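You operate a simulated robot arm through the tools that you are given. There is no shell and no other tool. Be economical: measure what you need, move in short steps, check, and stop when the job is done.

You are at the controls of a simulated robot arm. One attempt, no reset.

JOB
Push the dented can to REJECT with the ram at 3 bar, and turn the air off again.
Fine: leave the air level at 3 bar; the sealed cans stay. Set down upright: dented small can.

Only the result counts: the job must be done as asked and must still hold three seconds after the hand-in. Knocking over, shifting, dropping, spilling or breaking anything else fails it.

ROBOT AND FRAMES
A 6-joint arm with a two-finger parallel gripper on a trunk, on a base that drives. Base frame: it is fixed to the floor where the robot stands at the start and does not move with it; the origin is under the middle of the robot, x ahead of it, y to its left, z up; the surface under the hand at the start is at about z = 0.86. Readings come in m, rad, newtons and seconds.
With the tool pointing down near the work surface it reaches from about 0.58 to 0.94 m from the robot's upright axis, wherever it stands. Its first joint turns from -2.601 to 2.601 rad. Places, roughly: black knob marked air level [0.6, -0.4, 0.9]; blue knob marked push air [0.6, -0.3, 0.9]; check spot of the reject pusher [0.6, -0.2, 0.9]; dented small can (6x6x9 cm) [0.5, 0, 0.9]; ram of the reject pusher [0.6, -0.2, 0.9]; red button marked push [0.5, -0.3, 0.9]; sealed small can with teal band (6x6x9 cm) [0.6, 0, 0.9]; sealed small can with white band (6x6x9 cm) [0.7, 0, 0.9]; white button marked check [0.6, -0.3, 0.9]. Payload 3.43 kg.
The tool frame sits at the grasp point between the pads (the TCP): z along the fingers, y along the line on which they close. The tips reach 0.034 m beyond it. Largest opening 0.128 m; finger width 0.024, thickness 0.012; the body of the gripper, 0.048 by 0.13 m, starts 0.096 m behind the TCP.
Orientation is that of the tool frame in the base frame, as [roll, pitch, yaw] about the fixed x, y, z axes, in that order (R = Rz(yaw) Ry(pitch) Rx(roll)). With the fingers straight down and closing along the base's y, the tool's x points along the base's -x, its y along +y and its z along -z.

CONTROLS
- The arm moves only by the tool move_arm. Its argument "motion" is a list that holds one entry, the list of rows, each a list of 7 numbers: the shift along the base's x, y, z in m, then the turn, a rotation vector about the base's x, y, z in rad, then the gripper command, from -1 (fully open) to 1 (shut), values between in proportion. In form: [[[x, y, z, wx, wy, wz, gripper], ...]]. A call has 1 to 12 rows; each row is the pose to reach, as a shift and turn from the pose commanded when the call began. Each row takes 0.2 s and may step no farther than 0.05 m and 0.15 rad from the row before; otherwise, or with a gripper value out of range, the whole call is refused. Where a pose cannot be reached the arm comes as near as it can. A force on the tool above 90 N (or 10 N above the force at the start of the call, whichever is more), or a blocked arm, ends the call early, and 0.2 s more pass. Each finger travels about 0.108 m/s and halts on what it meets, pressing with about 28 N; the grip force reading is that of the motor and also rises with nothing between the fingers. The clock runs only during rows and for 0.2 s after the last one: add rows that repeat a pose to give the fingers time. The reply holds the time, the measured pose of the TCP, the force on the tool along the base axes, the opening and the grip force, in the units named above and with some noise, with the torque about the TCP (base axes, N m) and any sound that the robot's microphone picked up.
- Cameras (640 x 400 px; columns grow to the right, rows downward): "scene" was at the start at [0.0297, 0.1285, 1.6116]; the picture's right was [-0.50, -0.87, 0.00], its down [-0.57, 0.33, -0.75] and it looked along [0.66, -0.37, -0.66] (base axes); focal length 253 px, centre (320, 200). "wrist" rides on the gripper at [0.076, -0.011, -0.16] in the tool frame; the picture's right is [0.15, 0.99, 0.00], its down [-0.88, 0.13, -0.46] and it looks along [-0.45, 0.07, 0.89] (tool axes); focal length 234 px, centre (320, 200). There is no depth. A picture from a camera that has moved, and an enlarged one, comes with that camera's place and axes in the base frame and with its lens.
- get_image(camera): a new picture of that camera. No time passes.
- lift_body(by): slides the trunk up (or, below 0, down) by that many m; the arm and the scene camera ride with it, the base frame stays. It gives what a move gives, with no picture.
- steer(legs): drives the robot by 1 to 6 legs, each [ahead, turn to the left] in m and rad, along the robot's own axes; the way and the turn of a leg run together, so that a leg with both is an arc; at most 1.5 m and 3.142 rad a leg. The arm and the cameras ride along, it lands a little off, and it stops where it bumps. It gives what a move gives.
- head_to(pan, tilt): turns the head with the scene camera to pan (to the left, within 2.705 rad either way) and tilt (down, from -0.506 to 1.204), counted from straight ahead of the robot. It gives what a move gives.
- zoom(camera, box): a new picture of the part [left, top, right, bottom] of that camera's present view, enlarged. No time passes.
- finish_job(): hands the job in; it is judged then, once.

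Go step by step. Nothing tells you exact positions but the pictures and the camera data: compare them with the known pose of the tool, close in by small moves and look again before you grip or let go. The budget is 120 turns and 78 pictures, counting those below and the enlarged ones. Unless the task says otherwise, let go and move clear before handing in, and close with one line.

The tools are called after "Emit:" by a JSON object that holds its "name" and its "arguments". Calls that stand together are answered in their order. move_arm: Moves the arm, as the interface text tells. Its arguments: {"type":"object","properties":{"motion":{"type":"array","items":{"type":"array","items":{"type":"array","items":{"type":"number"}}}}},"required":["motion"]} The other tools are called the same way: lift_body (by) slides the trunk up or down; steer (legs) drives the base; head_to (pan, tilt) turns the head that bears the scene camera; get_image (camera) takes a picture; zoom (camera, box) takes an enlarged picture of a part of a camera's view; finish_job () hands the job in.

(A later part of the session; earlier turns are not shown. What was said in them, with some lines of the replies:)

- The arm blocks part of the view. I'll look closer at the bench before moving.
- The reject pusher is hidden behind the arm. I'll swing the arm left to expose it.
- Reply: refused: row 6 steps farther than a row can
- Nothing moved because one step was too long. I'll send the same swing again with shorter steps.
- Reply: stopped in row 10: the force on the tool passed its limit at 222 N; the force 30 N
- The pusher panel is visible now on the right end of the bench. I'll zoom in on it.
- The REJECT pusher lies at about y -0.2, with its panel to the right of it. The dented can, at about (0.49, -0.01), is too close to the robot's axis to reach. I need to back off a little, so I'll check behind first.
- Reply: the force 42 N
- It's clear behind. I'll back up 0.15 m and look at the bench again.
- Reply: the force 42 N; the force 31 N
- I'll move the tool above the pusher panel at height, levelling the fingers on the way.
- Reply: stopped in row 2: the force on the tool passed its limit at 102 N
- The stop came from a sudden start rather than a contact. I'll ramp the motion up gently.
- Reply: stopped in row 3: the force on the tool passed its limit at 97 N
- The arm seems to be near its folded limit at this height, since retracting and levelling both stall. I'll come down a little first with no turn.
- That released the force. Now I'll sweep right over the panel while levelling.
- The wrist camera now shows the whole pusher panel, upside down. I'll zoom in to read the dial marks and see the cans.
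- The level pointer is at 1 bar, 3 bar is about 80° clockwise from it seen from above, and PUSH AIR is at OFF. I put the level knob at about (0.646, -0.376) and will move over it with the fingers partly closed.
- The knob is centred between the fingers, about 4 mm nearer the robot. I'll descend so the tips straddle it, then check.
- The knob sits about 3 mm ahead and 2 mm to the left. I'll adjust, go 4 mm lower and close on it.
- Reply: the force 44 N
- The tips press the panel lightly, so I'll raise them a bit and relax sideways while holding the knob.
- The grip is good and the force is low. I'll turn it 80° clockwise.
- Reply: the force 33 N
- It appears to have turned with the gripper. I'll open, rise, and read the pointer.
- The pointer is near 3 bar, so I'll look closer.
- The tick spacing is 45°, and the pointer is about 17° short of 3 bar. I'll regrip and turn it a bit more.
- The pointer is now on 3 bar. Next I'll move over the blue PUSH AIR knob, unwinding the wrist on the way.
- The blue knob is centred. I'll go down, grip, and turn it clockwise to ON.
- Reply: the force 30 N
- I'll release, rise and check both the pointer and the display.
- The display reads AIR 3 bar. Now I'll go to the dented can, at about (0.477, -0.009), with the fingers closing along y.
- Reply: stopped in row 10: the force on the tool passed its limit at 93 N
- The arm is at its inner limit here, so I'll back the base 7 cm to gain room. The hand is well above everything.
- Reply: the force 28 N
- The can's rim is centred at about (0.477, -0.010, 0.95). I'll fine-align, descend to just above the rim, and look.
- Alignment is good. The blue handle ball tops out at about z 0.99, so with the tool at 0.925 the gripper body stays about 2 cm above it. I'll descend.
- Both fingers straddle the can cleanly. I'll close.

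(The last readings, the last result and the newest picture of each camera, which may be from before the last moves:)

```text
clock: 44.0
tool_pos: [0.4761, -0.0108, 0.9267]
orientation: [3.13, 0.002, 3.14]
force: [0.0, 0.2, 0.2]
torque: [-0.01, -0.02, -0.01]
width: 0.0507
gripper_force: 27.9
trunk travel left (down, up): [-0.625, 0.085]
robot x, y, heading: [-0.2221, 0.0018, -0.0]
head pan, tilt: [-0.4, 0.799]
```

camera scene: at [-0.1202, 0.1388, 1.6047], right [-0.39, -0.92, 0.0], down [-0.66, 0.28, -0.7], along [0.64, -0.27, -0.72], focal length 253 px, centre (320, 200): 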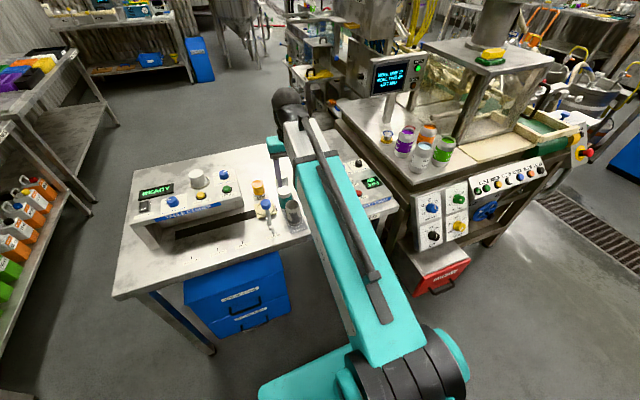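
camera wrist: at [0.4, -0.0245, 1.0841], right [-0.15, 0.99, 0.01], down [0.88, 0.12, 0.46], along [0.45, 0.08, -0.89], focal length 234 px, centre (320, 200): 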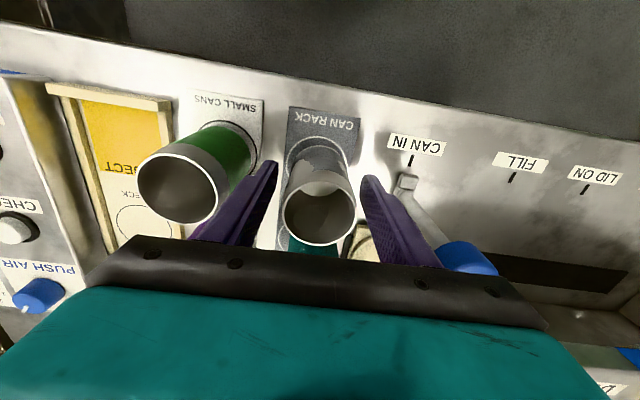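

Contact at about 51 mm with a firm grip. I'll lift straight up.

Emit:
{"name": "move_arm", "arguments": {"motion": [[[0, 0, 0.006, 0, 0, 0, 0.3], [0, 0, 0.02, 0, 0, 0, 0.3], [0, 0, 0.045, 0, 0, 0, 0.3], [0, 0, 0.07, 0, 0, 0, 0.3], [0, 0, 0.095, 0, 0, 0, 0.3], [0, 0, 0.115, 0, 0, 0, 0.3], [0, 0, 0.125, 0, 0, 0, 0.3], [0, 0, 0.125, 0, 0, 0, 0.3]]]}}

Emit:
{"name": "get_image", "arguments": {"camera": "wrist"}}

```text
clock: 45.8
tool_pos: [0.476, -0.0092, 1.0497]
orientation: [3.129, 0.002, 3.14]
force: [0.1, 0.2, -0.2]
torque: [0.0, -0.02, 0.04]
width: 0.051
gripper_force: 27.4
trunk travel left (down, up): [-0.625, 0.085]
robot x, y, heading: [-0.2245, -0.001, -0.004]
head pan, tilt: [-0.4, 0.799]
```

```text
42 pictures are left
camera wrist: at [0.4005, -0.0243, 1.2096], right [-0.15, 0.99, 0.01], down [0.88, 0.12, 0.46], along [0.45, 0.08, -0.89], focal length 234 px, centre (320, 200)
```

wrist: 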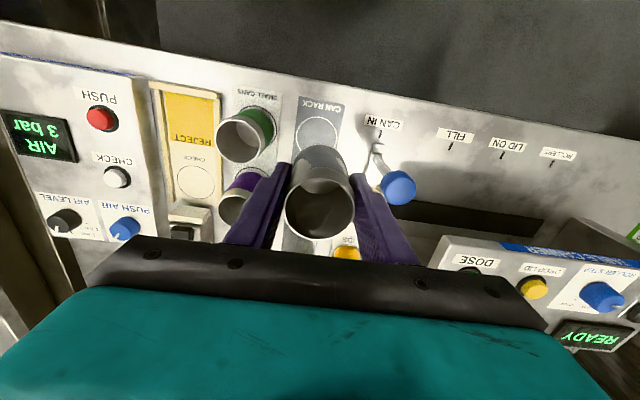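

I have the can, but at the check spot the tips would come level with the panel top. I'll set it back in the rack and regrip about 16 mm higher.

Emit:
{"name": "move_arm", "arguments": {"motion": [[[0, 0, -0.01, 0, 0, 0, 0.3], [0, 0, -0.03, 0, 0, 0, 0.3], [0, 0, -0.06, 0, 0, 0, 0.3], [0, 0, -0.09, 0, 0, 0, 0.3], [0, 0, -0.11, 0, 0, 0, 0.3], [0, 0, -0.12, 0, 0, 0, 0.3], [0, 0, -0.124, 0, 0, 0, 0.3], [0, 0, -0.124, 0, 0, 0, 0.3]]]}}

Emit:
{"name": "move_arm", "arguments": {"motion": [[[0, 0, 0, 0, 0, 0, 0.1], [0, 0, 0, 0, 0, 0, -0.05], [0, 0, 0, 0, 0, 0, -0.05], [0, 0, 0.008, 0, 0, 0, -0.05], [0, 0, 0.016, 0, 0, 0, -0.05], [0, 0, 0.016, 0, 0, 0, -0.05], [0, 0, 0.016, 0, 0, 0, 0.1], [0, 0, 0.016, 0, 0, 0, 0.2], [0, 0, 0.016, 0, 0, 0, 0.3], [0, 0, 0.016, 0, 0, 0, 0.3]]]}}

Emit:
{"name": "move_arm", "arguments": {"motion": [[[0, 0, 0.006, 0, 0, 0, 0.3], [0, 0, 0.02, 0, 0, 0, 0.3], [0, 0, 0.045, 0, 0, 0, 0.3], [0, 0, 0.07, 0, 0, 0, 0.3], [0, 0, 0.095, 0, 0, 0, 0.3], [0, 0, 0.115, 0, 0, 0, 0.3], [0, 0, 0.125, 0, 0, 0, 0.3], [0, 0, 0.125, 0, 0, 0, 0.3]]]}}

Emit:
{"name": "get_image", "arguments": {"camera": "wrist"}}

```text
clock: 47.6
tool_pos: [0.4761, -0.0112, 0.9274]
orientation: [3.129, 0.004, 3.139]
force: [0.2, 0.1, 17.6]
torque: [-0.19, -0.1, -0.04]
width: 0.0513
gripper_force: 28.0
trunk travel left (down, up): [-0.625, 0.085]
robot x, y, heading: [-0.2238, -0.001, 0.0]
head pan, tilt: [-0.4, 0.799]
```

```text
clock: 49.8
tool_pos: [0.4755, -0.0112, 0.9434]
orientation: [3.129, 0.001, 3.139]
force: [0.7, 0.2, 0.8]
torque: [0.06, 0.0, 0.0]
width: 0.051
gripper_force: 27.9
trunk travel left (down, up): [-0.625, 0.085]
robot x, y, heading: [-0.2262, -0.0001, -0.0]
head pan, tilt: [-0.4, 0.799]
```

```text
clock: 51.6
tool_pos: [0.477, -0.0113, 1.0678]
orientation: [3.129, 0.003, 3.14]
force: [-0.5, -0.7, 0.0]
torque: [-0.01, -0.01, 0.01]
width: 0.0509
gripper_force: 28.3
trunk travel left (down, up): [-0.625, 0.085]
robot x, y, heading: [-0.2228, -0.0033, 0.0]
head pan, tilt: [-0.4, 0.799]
```

```text
41 pictures are left
camera wrist: at [0.3996, -0.0245, 1.2261], right [-0.15, 0.99, 0.01], down [0.88, 0.12, 0.46], along [0.45, 0.08, -0.89], focal length 234 px, centre (320, 200)
```

wrist: 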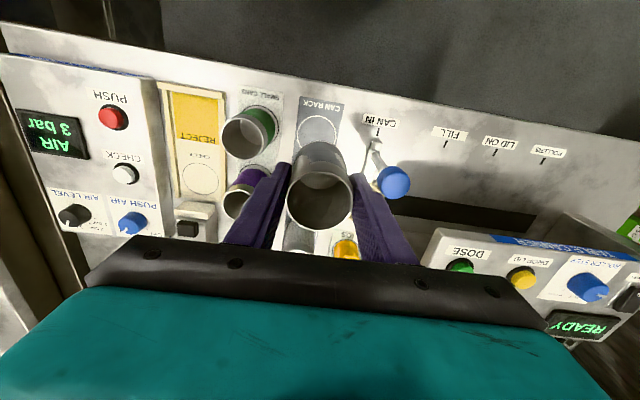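

The can is held upright and higher now. I'll carry it above the other cans to the check spot, around (0.572, -0.195).

Emit:
{"name": "move_arm", "arguments": {"motion": [[[0.004, -0.006, 0, 0, 0, 0, 0.3], [0.012, -0.02, 0, 0, 0, 0, 0.3], [0.025, -0.045, 0, 0, 0, 0, 0.3], [0.04, -0.075, 0, 0, 0, 0, 0.3], [0.056, -0.105, 0, 0, 0, 0, 0.3], [0.072, -0.135, 0, 0, 0, 0, 0.3], [0.086, -0.162, 0, 0, 0, 0, 0.3], [0.093, -0.177, 0, 0, 0, 0, 0.3], [0.096, -0.184, 0, 0, 0, 0, 0.3], [0.096, -0.184, 0, 0, 0, 0, 0.3]]]}}

Emit:
{"name": "get_image", "arguments": {"camera": "wrist"}}

Emit:
{"name": "get_image", "arguments": {"camera": "scene"}}

```text
clock: 53.8
tool_pos: [0.5715, -0.1945, 1.0684]
orientation: [3.129, 0.004, -3.142]
force: [-0.2, 0.4, -0.1]
torque: [0.03, 0.0, 0.0]
width: 0.0507
gripper_force: 27.9
trunk travel left (down, up): [-0.625, 0.085]
robot x, y, heading: [-0.2257, -0.0009, 0.001]
head pan, tilt: [-0.4, 0.799]
```

```text
40 pictures are left
camera wrist: at [0.496, -0.2088, 1.2262], right [-0.15, 0.99, 0.01], down [0.88, 0.12, 0.46], along [0.45, 0.08, -0.89], focal length 234 px, centre (320, 200)
```

wrist: 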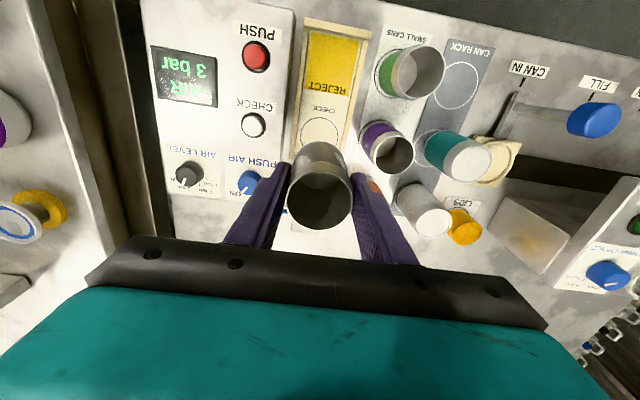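

```text
39 pictures are left
camera scene: at [-0.192, 0.139, 1.6047], right [-0.39, -0.92, 0.0], down [-0.66, 0.28, -0.7], along [0.64, -0.27, -0.72], focal length 253 px, centre (320, 200)
```

scene: 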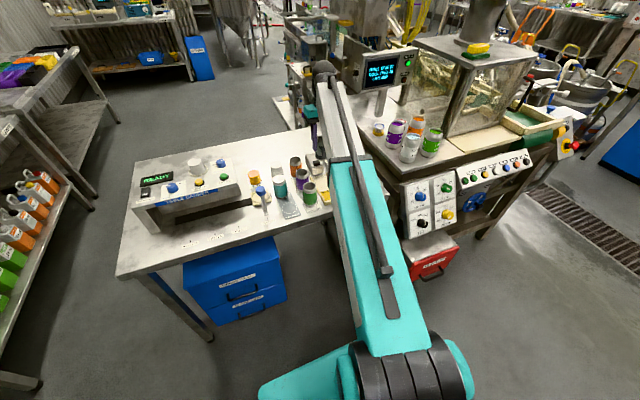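

Emit:
{"name": "zoom", "arguments": {"camera": "wrist", "box": [260, 70, 390, 170]}}

```text
4.00 times, centred on (325, 120) of wrist
camera zoom: at [0.496, -0.2088, 1.2262], right [-0.15, 0.99, 0.01], down [0.88, 0.12, 0.46], along [0.45, 0.08, -0.89], focal length 937 px, centre (300, 520)
```

zoom: 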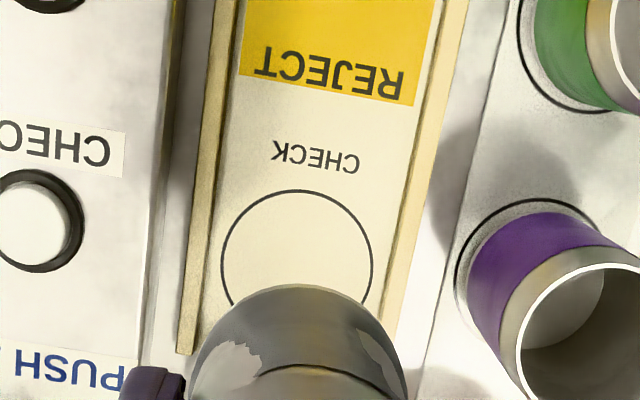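

The can is aligned with the circle, which is centred at about (0.571, -0.193). I'll lower it to just above the tray and check.

Emit:
{"name": "move_arm", "arguments": {"motion": [[[-0.001, 0.001, -0.01, 0, 0, 0, 0.3], [-0.003, 0.001, -0.03, 0, 0, 0, 0.3], [-0.003, 0.001, -0.055, 0, 0, 0, 0.3], [-0.003, 0.001, -0.08, 0, 0, 0, 0.3], [-0.003, 0.001, -0.095, 0, 0, 0, 0.3], [-0.003, 0.001, -0.1, 0, 0, 0, 0.3], [-0.003, 0.001, -0.1, 0, 0, 0, 0.3]]]}}

Emit:
{"name": "zoom", "arguments": {"camera": "wrist", "box": [200, 60, 440, 240]}}

Emit:
{"name": "zoom", "arguments": {"camera": "scene", "box": [270, 130, 390, 220]}}

```text
clock: 55.4
tool_pos: [0.5686, -0.1941, 0.9676]
orientation: [3.131, 0.001, 3.14]
force: [-0.1, 0.3, 0.1]
torque: [0.0, 0.0, -0.01]
width: 0.0507
gripper_force: 27.5
trunk travel left (down, up): [-0.625, 0.085]
robot x, y, heading: [-0.2236, 0.0004, -0.001]
head pan, tilt: [-0.4, 0.799]
```

```text
2.22 times, centred on (320, 150) of wrist
camera zoom: at [0.4932, -0.2078, 1.1261], right [-0.15, 0.99, 0.01], down [0.88, 0.12, 0.46], along [0.45, 0.08, -0.89], focal length 520 px, centre (320, 311)
```

zoom: 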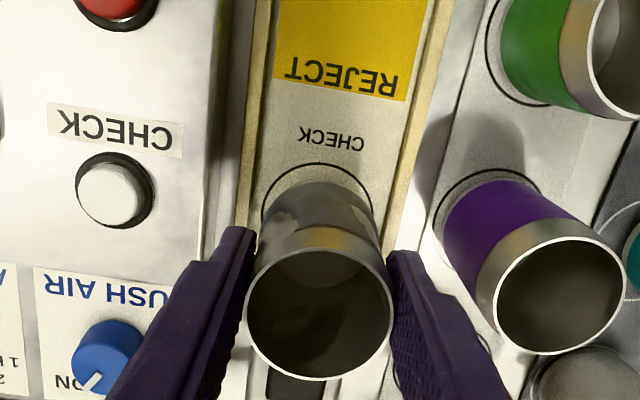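

```text
4.44 times, centred on (330, 175) of scene
camera zoom: at [-0.192, 0.1391, 1.6047], right [-0.39, -0.92, 0.0], down [-0.66, 0.28, -0.7], along [0.64, -0.27, -0.72], focal length 1125 px, centre (276, 311)
```

zoom: 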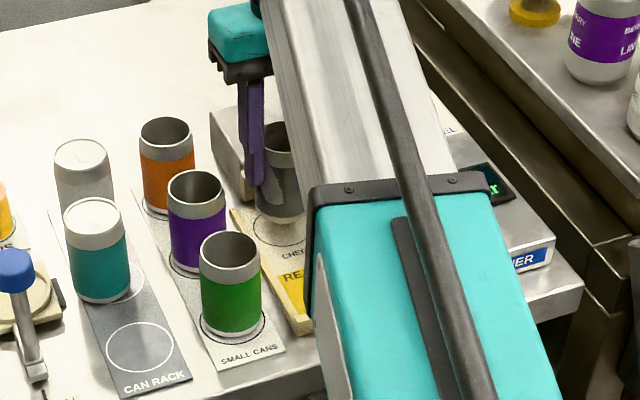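

Emit:
{"name": "move_arm", "arguments": {"motion": [[[0, 0, -0.006, 0, 0, 0, 0.3], [0, 0, -0.012, 0, 0, 0, 0.3], [0, 0, -0.016, 0, 0, 0, 0.3], [0, 0, -0.016, 0, 0, 0, 0.3]]]}}

```text
clock: 56.4
tool_pos: [0.5702, -0.1934, 0.9517]
orientation: [3.128, 0.002, 3.14]
force: [0.1, 0.0, 0.1]
torque: [0.0, 0.0, 0.01]
width: 0.0507
gripper_force: 28.1
trunk travel left (down, up): [-0.625, 0.085]
robot x, y, heading: [-0.2195, -0.004, -0.002]
head pan, tilt: [-0.4, 0.799]
```

Emit:
{"name": "move_arm", "arguments": {"motion": [[[0, 0, -0.003, 0, 0, 0, 0.3], [0, 0, -0.005, 0, 0, 0, 0.3], [0, 0, -0.005, 0, 0, 0, 0.3]]]}}

```text
clock: 57.2
tool_pos: [0.5682, -0.1932, 0.9469]
orientation: [3.13, 0.003, 3.14]
force: [-0.3, 0.3, -0.3]
torque: [-0.01, -0.01, 0.04]
width: 0.0506
gripper_force: 28.0
trunk travel left (down, up): [-0.625, 0.085]
robot x, y, heading: [-0.2248, -0.0022, 0.001]
head pan, tilt: [-0.4, 0.799]
```

Emit:
{"name": "move_arm", "arguments": {"motion": [[[0, 0, -0.002, 0, 0, 0, 0.3], [0, 0, -0.004, 0, 0, 0, 0.3], [0, 0, -0.004, 0, 0, 0, 0.3]]]}}

```text
clock: 58.0
tool_pos: [0.5692, -0.1935, 0.9433]
orientation: [3.129, 0.005, 3.141]
force: [1.1, 1.2, 4.3]
torque: [-0.04, -0.02, 0.0]
width: 0.051
gripper_force: 28.1
trunk travel left (down, up): [-0.625, 0.085]
robot x, y, heading: [-0.2239, -0.0014, -0.005]
head pan, tilt: [-0.4, 0.799]
```

It's just touching the tray. One more millimetre, then I'll open slightly and rise.

Emit:
{"name": "move_arm", "arguments": {"motion": [[[0, 0, -0.001, 0, 0, 0, 0.3], [0, 0, -0.001, 0, 0, 0, 0.15], [0, 0, -0.001, 0, 0, 0, 0.0], [0, 0, -0.001, 0, 0, 0, -0.02], [0, 0, -0.001, 0, 0, 0, -0.02], [0, 0, 0.01, 0, 0, 0, -0.02], [0, 0, 0.03, 0, 0, 0, -0.02], [0, 0, 0.06, 0, 0, 0, -0.02], [0, 0, 0.09, 0, 0, 0, -0.02], [0, 0, 0.11, 0, 0, 0, -0.02], [0, 0, 0.12, 0, 0, 0, -0.02]]]}}

Emit:
{"name": "get_image", "arguments": {"camera": "wrist"}}

```text
clock: 60.4
tool_pos: [0.5695, -0.193, 1.0625]
orientation: [3.131, 0.001, 3.14]
force: [0.0, 0.5, -0.3]
torque: [0.0, 0.05, -0.04]
width: 0.0652
gripper_force: 0.0
trunk travel left (down, up): [-0.625, 0.085]
robot x, y, heading: [-0.2222, 0.0012, 0.001]
head pan, tilt: [-0.4, 0.799]
```

```text
35 pictures are left
camera wrist: at [0.4932, -0.2069, 1.2214], right [-0.15, 0.99, 0.01], down [0.88, 0.12, 0.46], along [0.45, 0.08, -0.89], focal length 234 px, centre (320, 200)
```

wrist: 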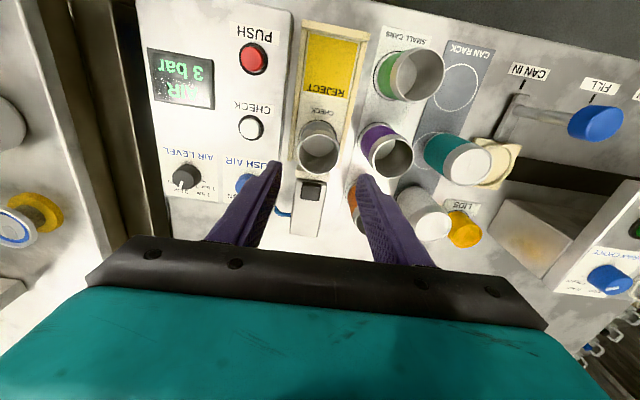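

The can stands upright on the CHECK circle, between the rails. Next I'll close the fingers and go above the red PUSH button at about (0.482, -0.279).

Emit:
{"name": "move_arm", "arguments": {"motion": [[[-0.008, -0.008, 0, 0, 0, 0, 0.3], [-0.022, -0.022, 0, 0, 0, 0, 0.6], [-0.042, -0.042, 0, 0, 0, 0, 1], [-0.062, -0.062, 0, 0, 0, 0, 1], [-0.078, -0.078, -0.01, 0, 0, 0, 1], [-0.086, -0.085, -0.03, 0, 0, 0, 1], [-0.0875, -0.086, -0.055, 0, 0, 0, 1], [-0.0875, -0.086, -0.075, 0, 0, 0, 1], [-0.0875, -0.086, -0.085, 0, 0, 0, 1], [-0.0875, -0.086, -0.085, 0, 0, 0, 1]]]}}

Emit:
{"name": "get_image", "arguments": {"camera": "wrist"}}

```text
clock: 62.6
tool_pos: [0.4818, -0.2792, 0.9776]
orientation: [3.13, 0.001, 3.139]
force: [0.3, 0.3, 0.8]
torque: [-0.01, -0.01, -0.02]
width: 0.0
gripper_force: 27.7
trunk travel left (down, up): [-0.625, 0.085]
robot x, y, heading: [-0.2219, -0.0024, 0.003]
head pan, tilt: [-0.4, 0.799]
```

```text
34 pictures are left
camera wrist: at [0.4056, -0.2931, 1.1361], right [-0.15, 0.99, 0.01], down [0.88, 0.12, 0.46], along [0.45, 0.08, -0.89], focal length 234 px, centre (320, 200)
```

wrist: 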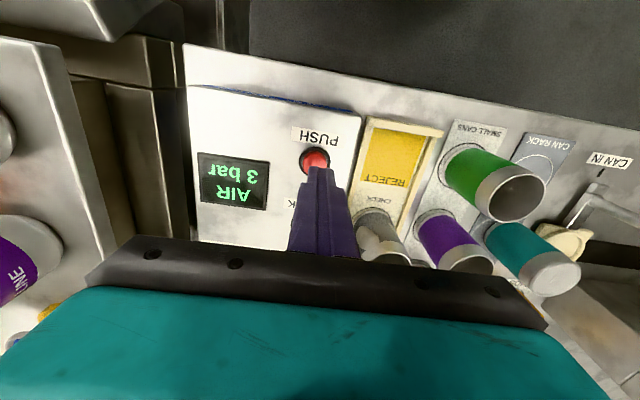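

The button is about 4 mm nearer the robot and slightly right. I'll adjust and descend towards it.

Emit:
{"name": "move_arm", "arguments": {"motion": [[[-0.004, -0.003, -0.008, 0, 0, 0, 1], [-0.004, -0.003, -0.018, 0, 0, 0, 1], [-0.004, -0.003, -0.026, 0, 0, 0, 1], [-0.004, -0.003, -0.026, 0, 0, 0, 1]]]}}

Emit:
{"name": "zoom", "arguments": {"camera": "wrist", "box": [220, 100, 460, 270]}}

```text
clock: 63.6
tool_pos: [0.4772, -0.2818, 0.9515]
orientation: [3.128, 0.002, -3.141]
force: [-0.4, 0.2, -0.7]
torque: [0.03, -0.01, -0.01]
width: 0.0001
gripper_force: 28.2
trunk travel left (down, up): [-0.625, 0.085]
robot x, y, heading: [-0.2226, -0.0006, -0.005]
head pan, tilt: [-0.4, 0.799]
```

```text
2.35 times, centred on (340, 185) of wrist
camera zoom: at [0.4013, -0.2962, 1.11], right [-0.15, 0.99, 0.01], down [0.88, 0.12, 0.46], along [0.45, 0.08, -0.89], focal length 551 px, centre (273, 235)
```

zoom: 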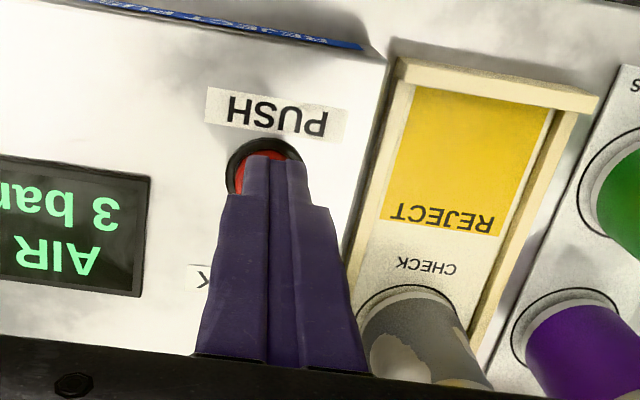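

Emit:
{"name": "move_arm", "arguments": {"motion": [[[0, -0.004, 0, 0, 0, 0, 1], [0, -0.004, -0.003, 0, 0, 0, 1], [0, -0.004, -0.006, 0, 0, 0, 1], [0, -0.004, -0.009, 0, 0, 0, 1], [0, -0.004, -0.011, 0, 0, 0, 1]]]}}

Emit:
{"name": "get_image", "arguments": {"camera": "wrist"}}

```text
clock: 64.8
tool_pos: [0.4776, -0.2876, 0.9406]
orientation: [3.13, 0.003, -3.141]
force: [-0.3, 0.5, 0.9]
torque: [-0.02, -0.02, -0.03]
width: 0.0001
gripper_force: 28.1
trunk travel left (down, up): [-0.625, 0.085]
robot x, y, heading: [-0.223, 0.0011, -0.0]
head pan, tilt: [-0.4, 0.799]
```

```text
32 pictures are left
camera wrist: at [0.4015, -0.3005, 1.0993], right [-0.15, 0.99, 0.01], down [0.88, 0.12, 0.46], along [0.45, 0.08, -0.89], focal length 234 px, centre (320, 200)
```

wrist: 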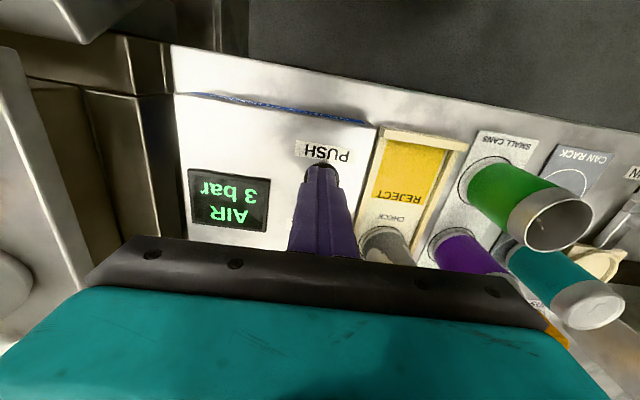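

No contact yet, so I'll press a little further.

Emit:
{"name": "move_arm", "arguments": {"motion": [[[0, 0.001, -0.002, 0, 0, 0, 1], [0, 0.001, -0.004, 0, 0, 0, 1], [0, 0.001, -0.006, 0, 0, 0, 1]]]}}

```text
clock: 65.6
tool_pos: [0.4773, -0.2861, 0.936]
orientation: [3.13, 0.005, 3.141]
force: [1.8, -5.1, 17.1]
torque: [-0.16, -0.11, -0.03]
width: 0.0
gripper_force: 28.1
trunk travel left (down, up): [-0.625, 0.085]
robot x, y, heading: [-0.2208, 0.0027, 0.0]
head pan, tilt: [-0.4, 0.799]
heard: click
```

A click was heard. I'll rise off the button and look.

Emit:
{"name": "move_arm", "arguments": {"motion": [[[0, 0, 0.005, 0, 0, 0, 1], [0, 0, 0.02, 0, 0, 0, 1], [0, 0, 0.05, 0, 0, 0, 1], [0, 0, 0.09, 0, 0, 0, 1], [0, 0, 0.12, 0, 0, 0, 1], [0, 0, 0.13, 0, 0, 0, 1], [0, 0, 0.13, 0, 0, 0, 1]]]}}

Emit:
{"name": "get_image", "arguments": {"camera": "wrist"}}

Emit:
{"name": "zoom", "arguments": {"camera": "scene", "box": [250, 130, 400, 240]}}

```text
clock: 67.2
tool_pos: [0.4778, -0.2854, 1.0651]
orientation: [3.128, 0.002, 3.139]
force: [-0.5, -0.4, 0.3]
torque: [0.01, 0.0, -0.03]
width: 0.0
gripper_force: 27.8
trunk travel left (down, up): [-0.625, 0.085]
robot x, y, heading: [-0.2221, 0.0006, 0.003]
head pan, tilt: [-0.4, 0.799]
```

```text
31 pictures are left
camera wrist: at [0.4013, -0.2996, 1.2233], right [-0.15, 0.99, 0.01], down [0.88, 0.12, 0.46], along [0.45, 0.08, -0.89], focal length 234 px, centre (320, 200)
```

wrist: 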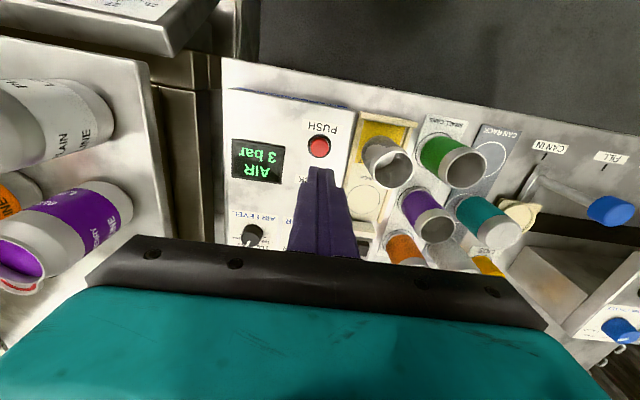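

```text
3.64 times, centred on (325, 185) of scene
camera zoom: at [-0.192, 0.1391, 1.6047], right [-0.39, -0.92, 0.0], down [-0.66, 0.28, -0.7], along [0.64, -0.27, -0.72], focal length 921 px, centre (302, 254)
```

zoom: 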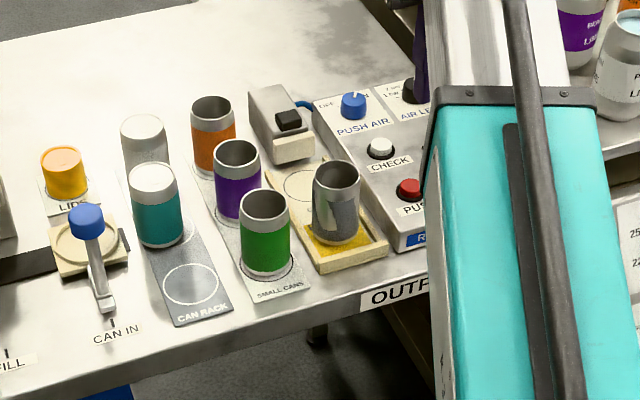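

The can is upright on REJECT and the ram has retracted. Now I'll go back to the PUSH AIR knob, with the wrist pre-rotated, to turn it off.

Emit:
{"name": "move_arm", "arguments": {"motion": [[[0.008, 0, 0, 0, 0, -0.06, 0.6], [0.025, 0, 0, 0, 0, -0.18, 0.2], [0.05, 0, 0, 0, 0, -0.31, -0.1], [0.075, 0, 0, 0, 0, -0.44, -0.1], [0.1, 0, 0, 0, 0, -0.57, -0.1], [0.125, 0, 0, 0, 0, -0.7, -0.1], [0.145, 0, -0.02, 0, 0, -0.82, -0.1], [0.16, -0.001, -0.045, 0, 0, -0.94, -0.1], [0.167, -0.001, -0.07, 0, 0, -1.02, -0.1], [0.168, -0.001, -0.085, 0, 0, -1.04, -0.1], [0.168, -0.001, -0.085, 0, 0, -1.04, -0.1]]]}}

Emit:
{"name": "get_image", "arguments": {"camera": "wrist"}}

```text
clock: 69.6
tool_pos: [0.6452, -0.2873, 0.9788]
orientation: [3.13, 0.003, 2.1]
force: [-0.3, 0.0, -0.2]
torque: [0.03, -0.01, 0.0]
width: 0.0705
gripper_force: 0.0
trunk travel left (down, up): [-0.625, 0.085]
robot x, y, heading: [-0.2205, 0.0008, -0.001]
head pan, tilt: [-0.4, 0.799]
```

```text
29 pictures are left
camera wrist: at [0.5963, -0.2283, 1.1382], right [0.78, 0.63, 0.01], down [0.55, -0.7, 0.46], along [0.3, -0.35, -0.89], focal length 234 px, centre (320, 200)
```

wrist: 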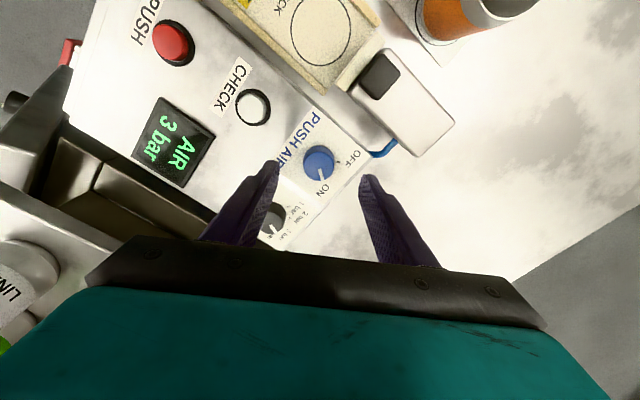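

The knob is centred again. I'll descend, grip, and turn it counter-clockwise to OFF.

Emit:
{"name": "move_arm", "arguments": {"motion": [[[0, 0.001, -0.015, 0, 0, 0, -0.1], [0, 0.001, -0.032, 0, 0, 0, -0.1], [0, 0.001, -0.046, 0, 0, 0, -0.1], [0, 0.001, -0.046, 0, 0, 0, 0.3], [0, 0.001, -0.046, 0, 0, 0, 0.75], [0, 0.001, -0.046, 0, 0, 0, 0.75]]]}}

Emit:
{"name": "move_arm", "arguments": {"motion": [[[0, 0, 0, 0, 0, 0.1, 0.75], [0, 0, 0, 0, 0, 0.22, 0.75], [0, 0, 0, 0, 0, 0.35, 0.75], [0, 0, 0, 0, 0, 0.48, 0.75], [0, 0, 0, 0, 0, 0.61, 0.75], [0, 0, 0, 0, 0, 0.74, 0.75], [0, 0, 0, 0, 0, 0.87, 0.75], [0, 0, 0, 0, 0, 1.0, 0.75], [0, 0, 0, 0, 0, 1.1, 0.75], [0, 0, 0, 0, 0, 1.1, 0.75]]]}}

Emit:
{"name": "move_arm", "arguments": {"motion": [[[0, 0, 0, 0, 0, 0, 0.3], [0, 0, 0, 0, 0, 0, -0.1], [0, 0, 0, 0, 0, 0, -0.1], [0, 0, 0.015, 0, 0, 0, -0.1], [0, 0, 0.04, 0, 0, 0, -0.1], [0, 0, 0.08, 0, 0, 0, -0.1], [0, 0, 0.11, 0, 0, 0, -0.1], [0, 0, 0.13, 0, 0, 0, -0.1], [0, 0, 0.13, 0, 0, 0, -0.1]]]}}

Emit:
{"name": "get_image", "arguments": {"camera": "wrist"}}

Emit:
{"name": "zoom", "arguments": {"camera": "wrist", "box": [180, 20, 380, 190]}}

```text
clock: 71.0
tool_pos: [0.6436, -0.2856, 0.9336]
orientation: [3.13, 0.002, 2.099]
force: [-6.2, -2.1, -1.3]
torque: [-0.35, 0.2, -0.01]
width: 0.032
gripper_force: 45.2
trunk travel left (down, up): [-0.625, 0.085]
robot x, y, heading: [-0.2232, -0.0006, 0.001]
head pan, tilt: [-0.4, 0.799]
```

```text
clock: 73.2
tool_pos: [0.6445, -0.2881, 0.934]
orientation: [3.131, 0.0, -3.082]
force: [-18.2, -12.8, -5.0]
torque: [-0.08, 0.33, 0.01]
width: 0.0315
gripper_force: 45.5
trunk travel left (down, up): [-0.625, 0.085]
robot x, y, heading: [-0.2228, 0.0003, 0.004]
head pan, tilt: [-0.4, 0.799]
```

```text
clock: 75.2
tool_pos: [0.6457, -0.2856, 1.0636]
orientation: [3.131, 0.002, -3.083]
force: [-1.4, -1.0, 0.8]
torque: [0.02, -0.01, -0.02]
width: 0.0703
gripper_force: 0.0
trunk travel left (down, up): [-0.625, 0.085]
robot x, y, heading: [-0.2221, 0.0015, 0.002]
head pan, tilt: [-0.4, 0.799]
```

```text
28 pictures are left
camera wrist: at [0.5706, -0.3036, 1.2222], right [-0.2, 0.98, 0.01], down [0.87, 0.18, 0.46], along [0.45, 0.1, -0.89], focal length 234 px, centre (320, 200)
```

wrist: 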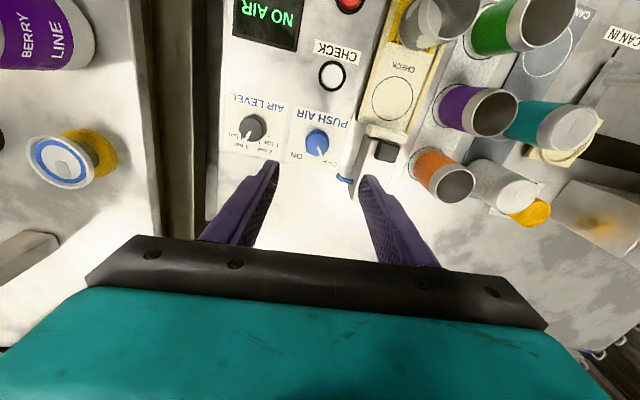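

```text
2.35 times, centred on (280, 105) of wrist
camera zoom: at [0.5706, -0.3036, 1.2222], right [-0.2, 0.98, 0.01], down [0.87, 0.18, 0.46], along [0.45, 0.1, -0.89], focal length 551 px, centre (414, 424)
```

zoom: 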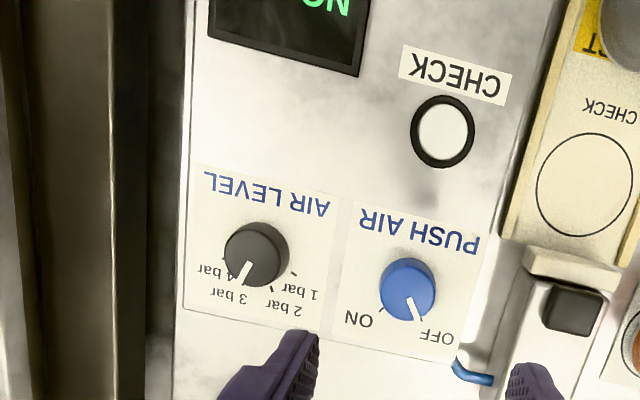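

The display reads NO AIR, the level pointer is still at 3 bar, the dented can stands on REJECT, the sealed cans are in place and the hand is clear. I'm handing in.

Emit:
{"name": "finish_job", "arguments": {}}

```text
The job is handed in.
```

The ram pushed the dented can onto REJECT at 3 bar, where it stands upright; the air is off, the level is left at 3 bar, and the sealed cans were not moved.
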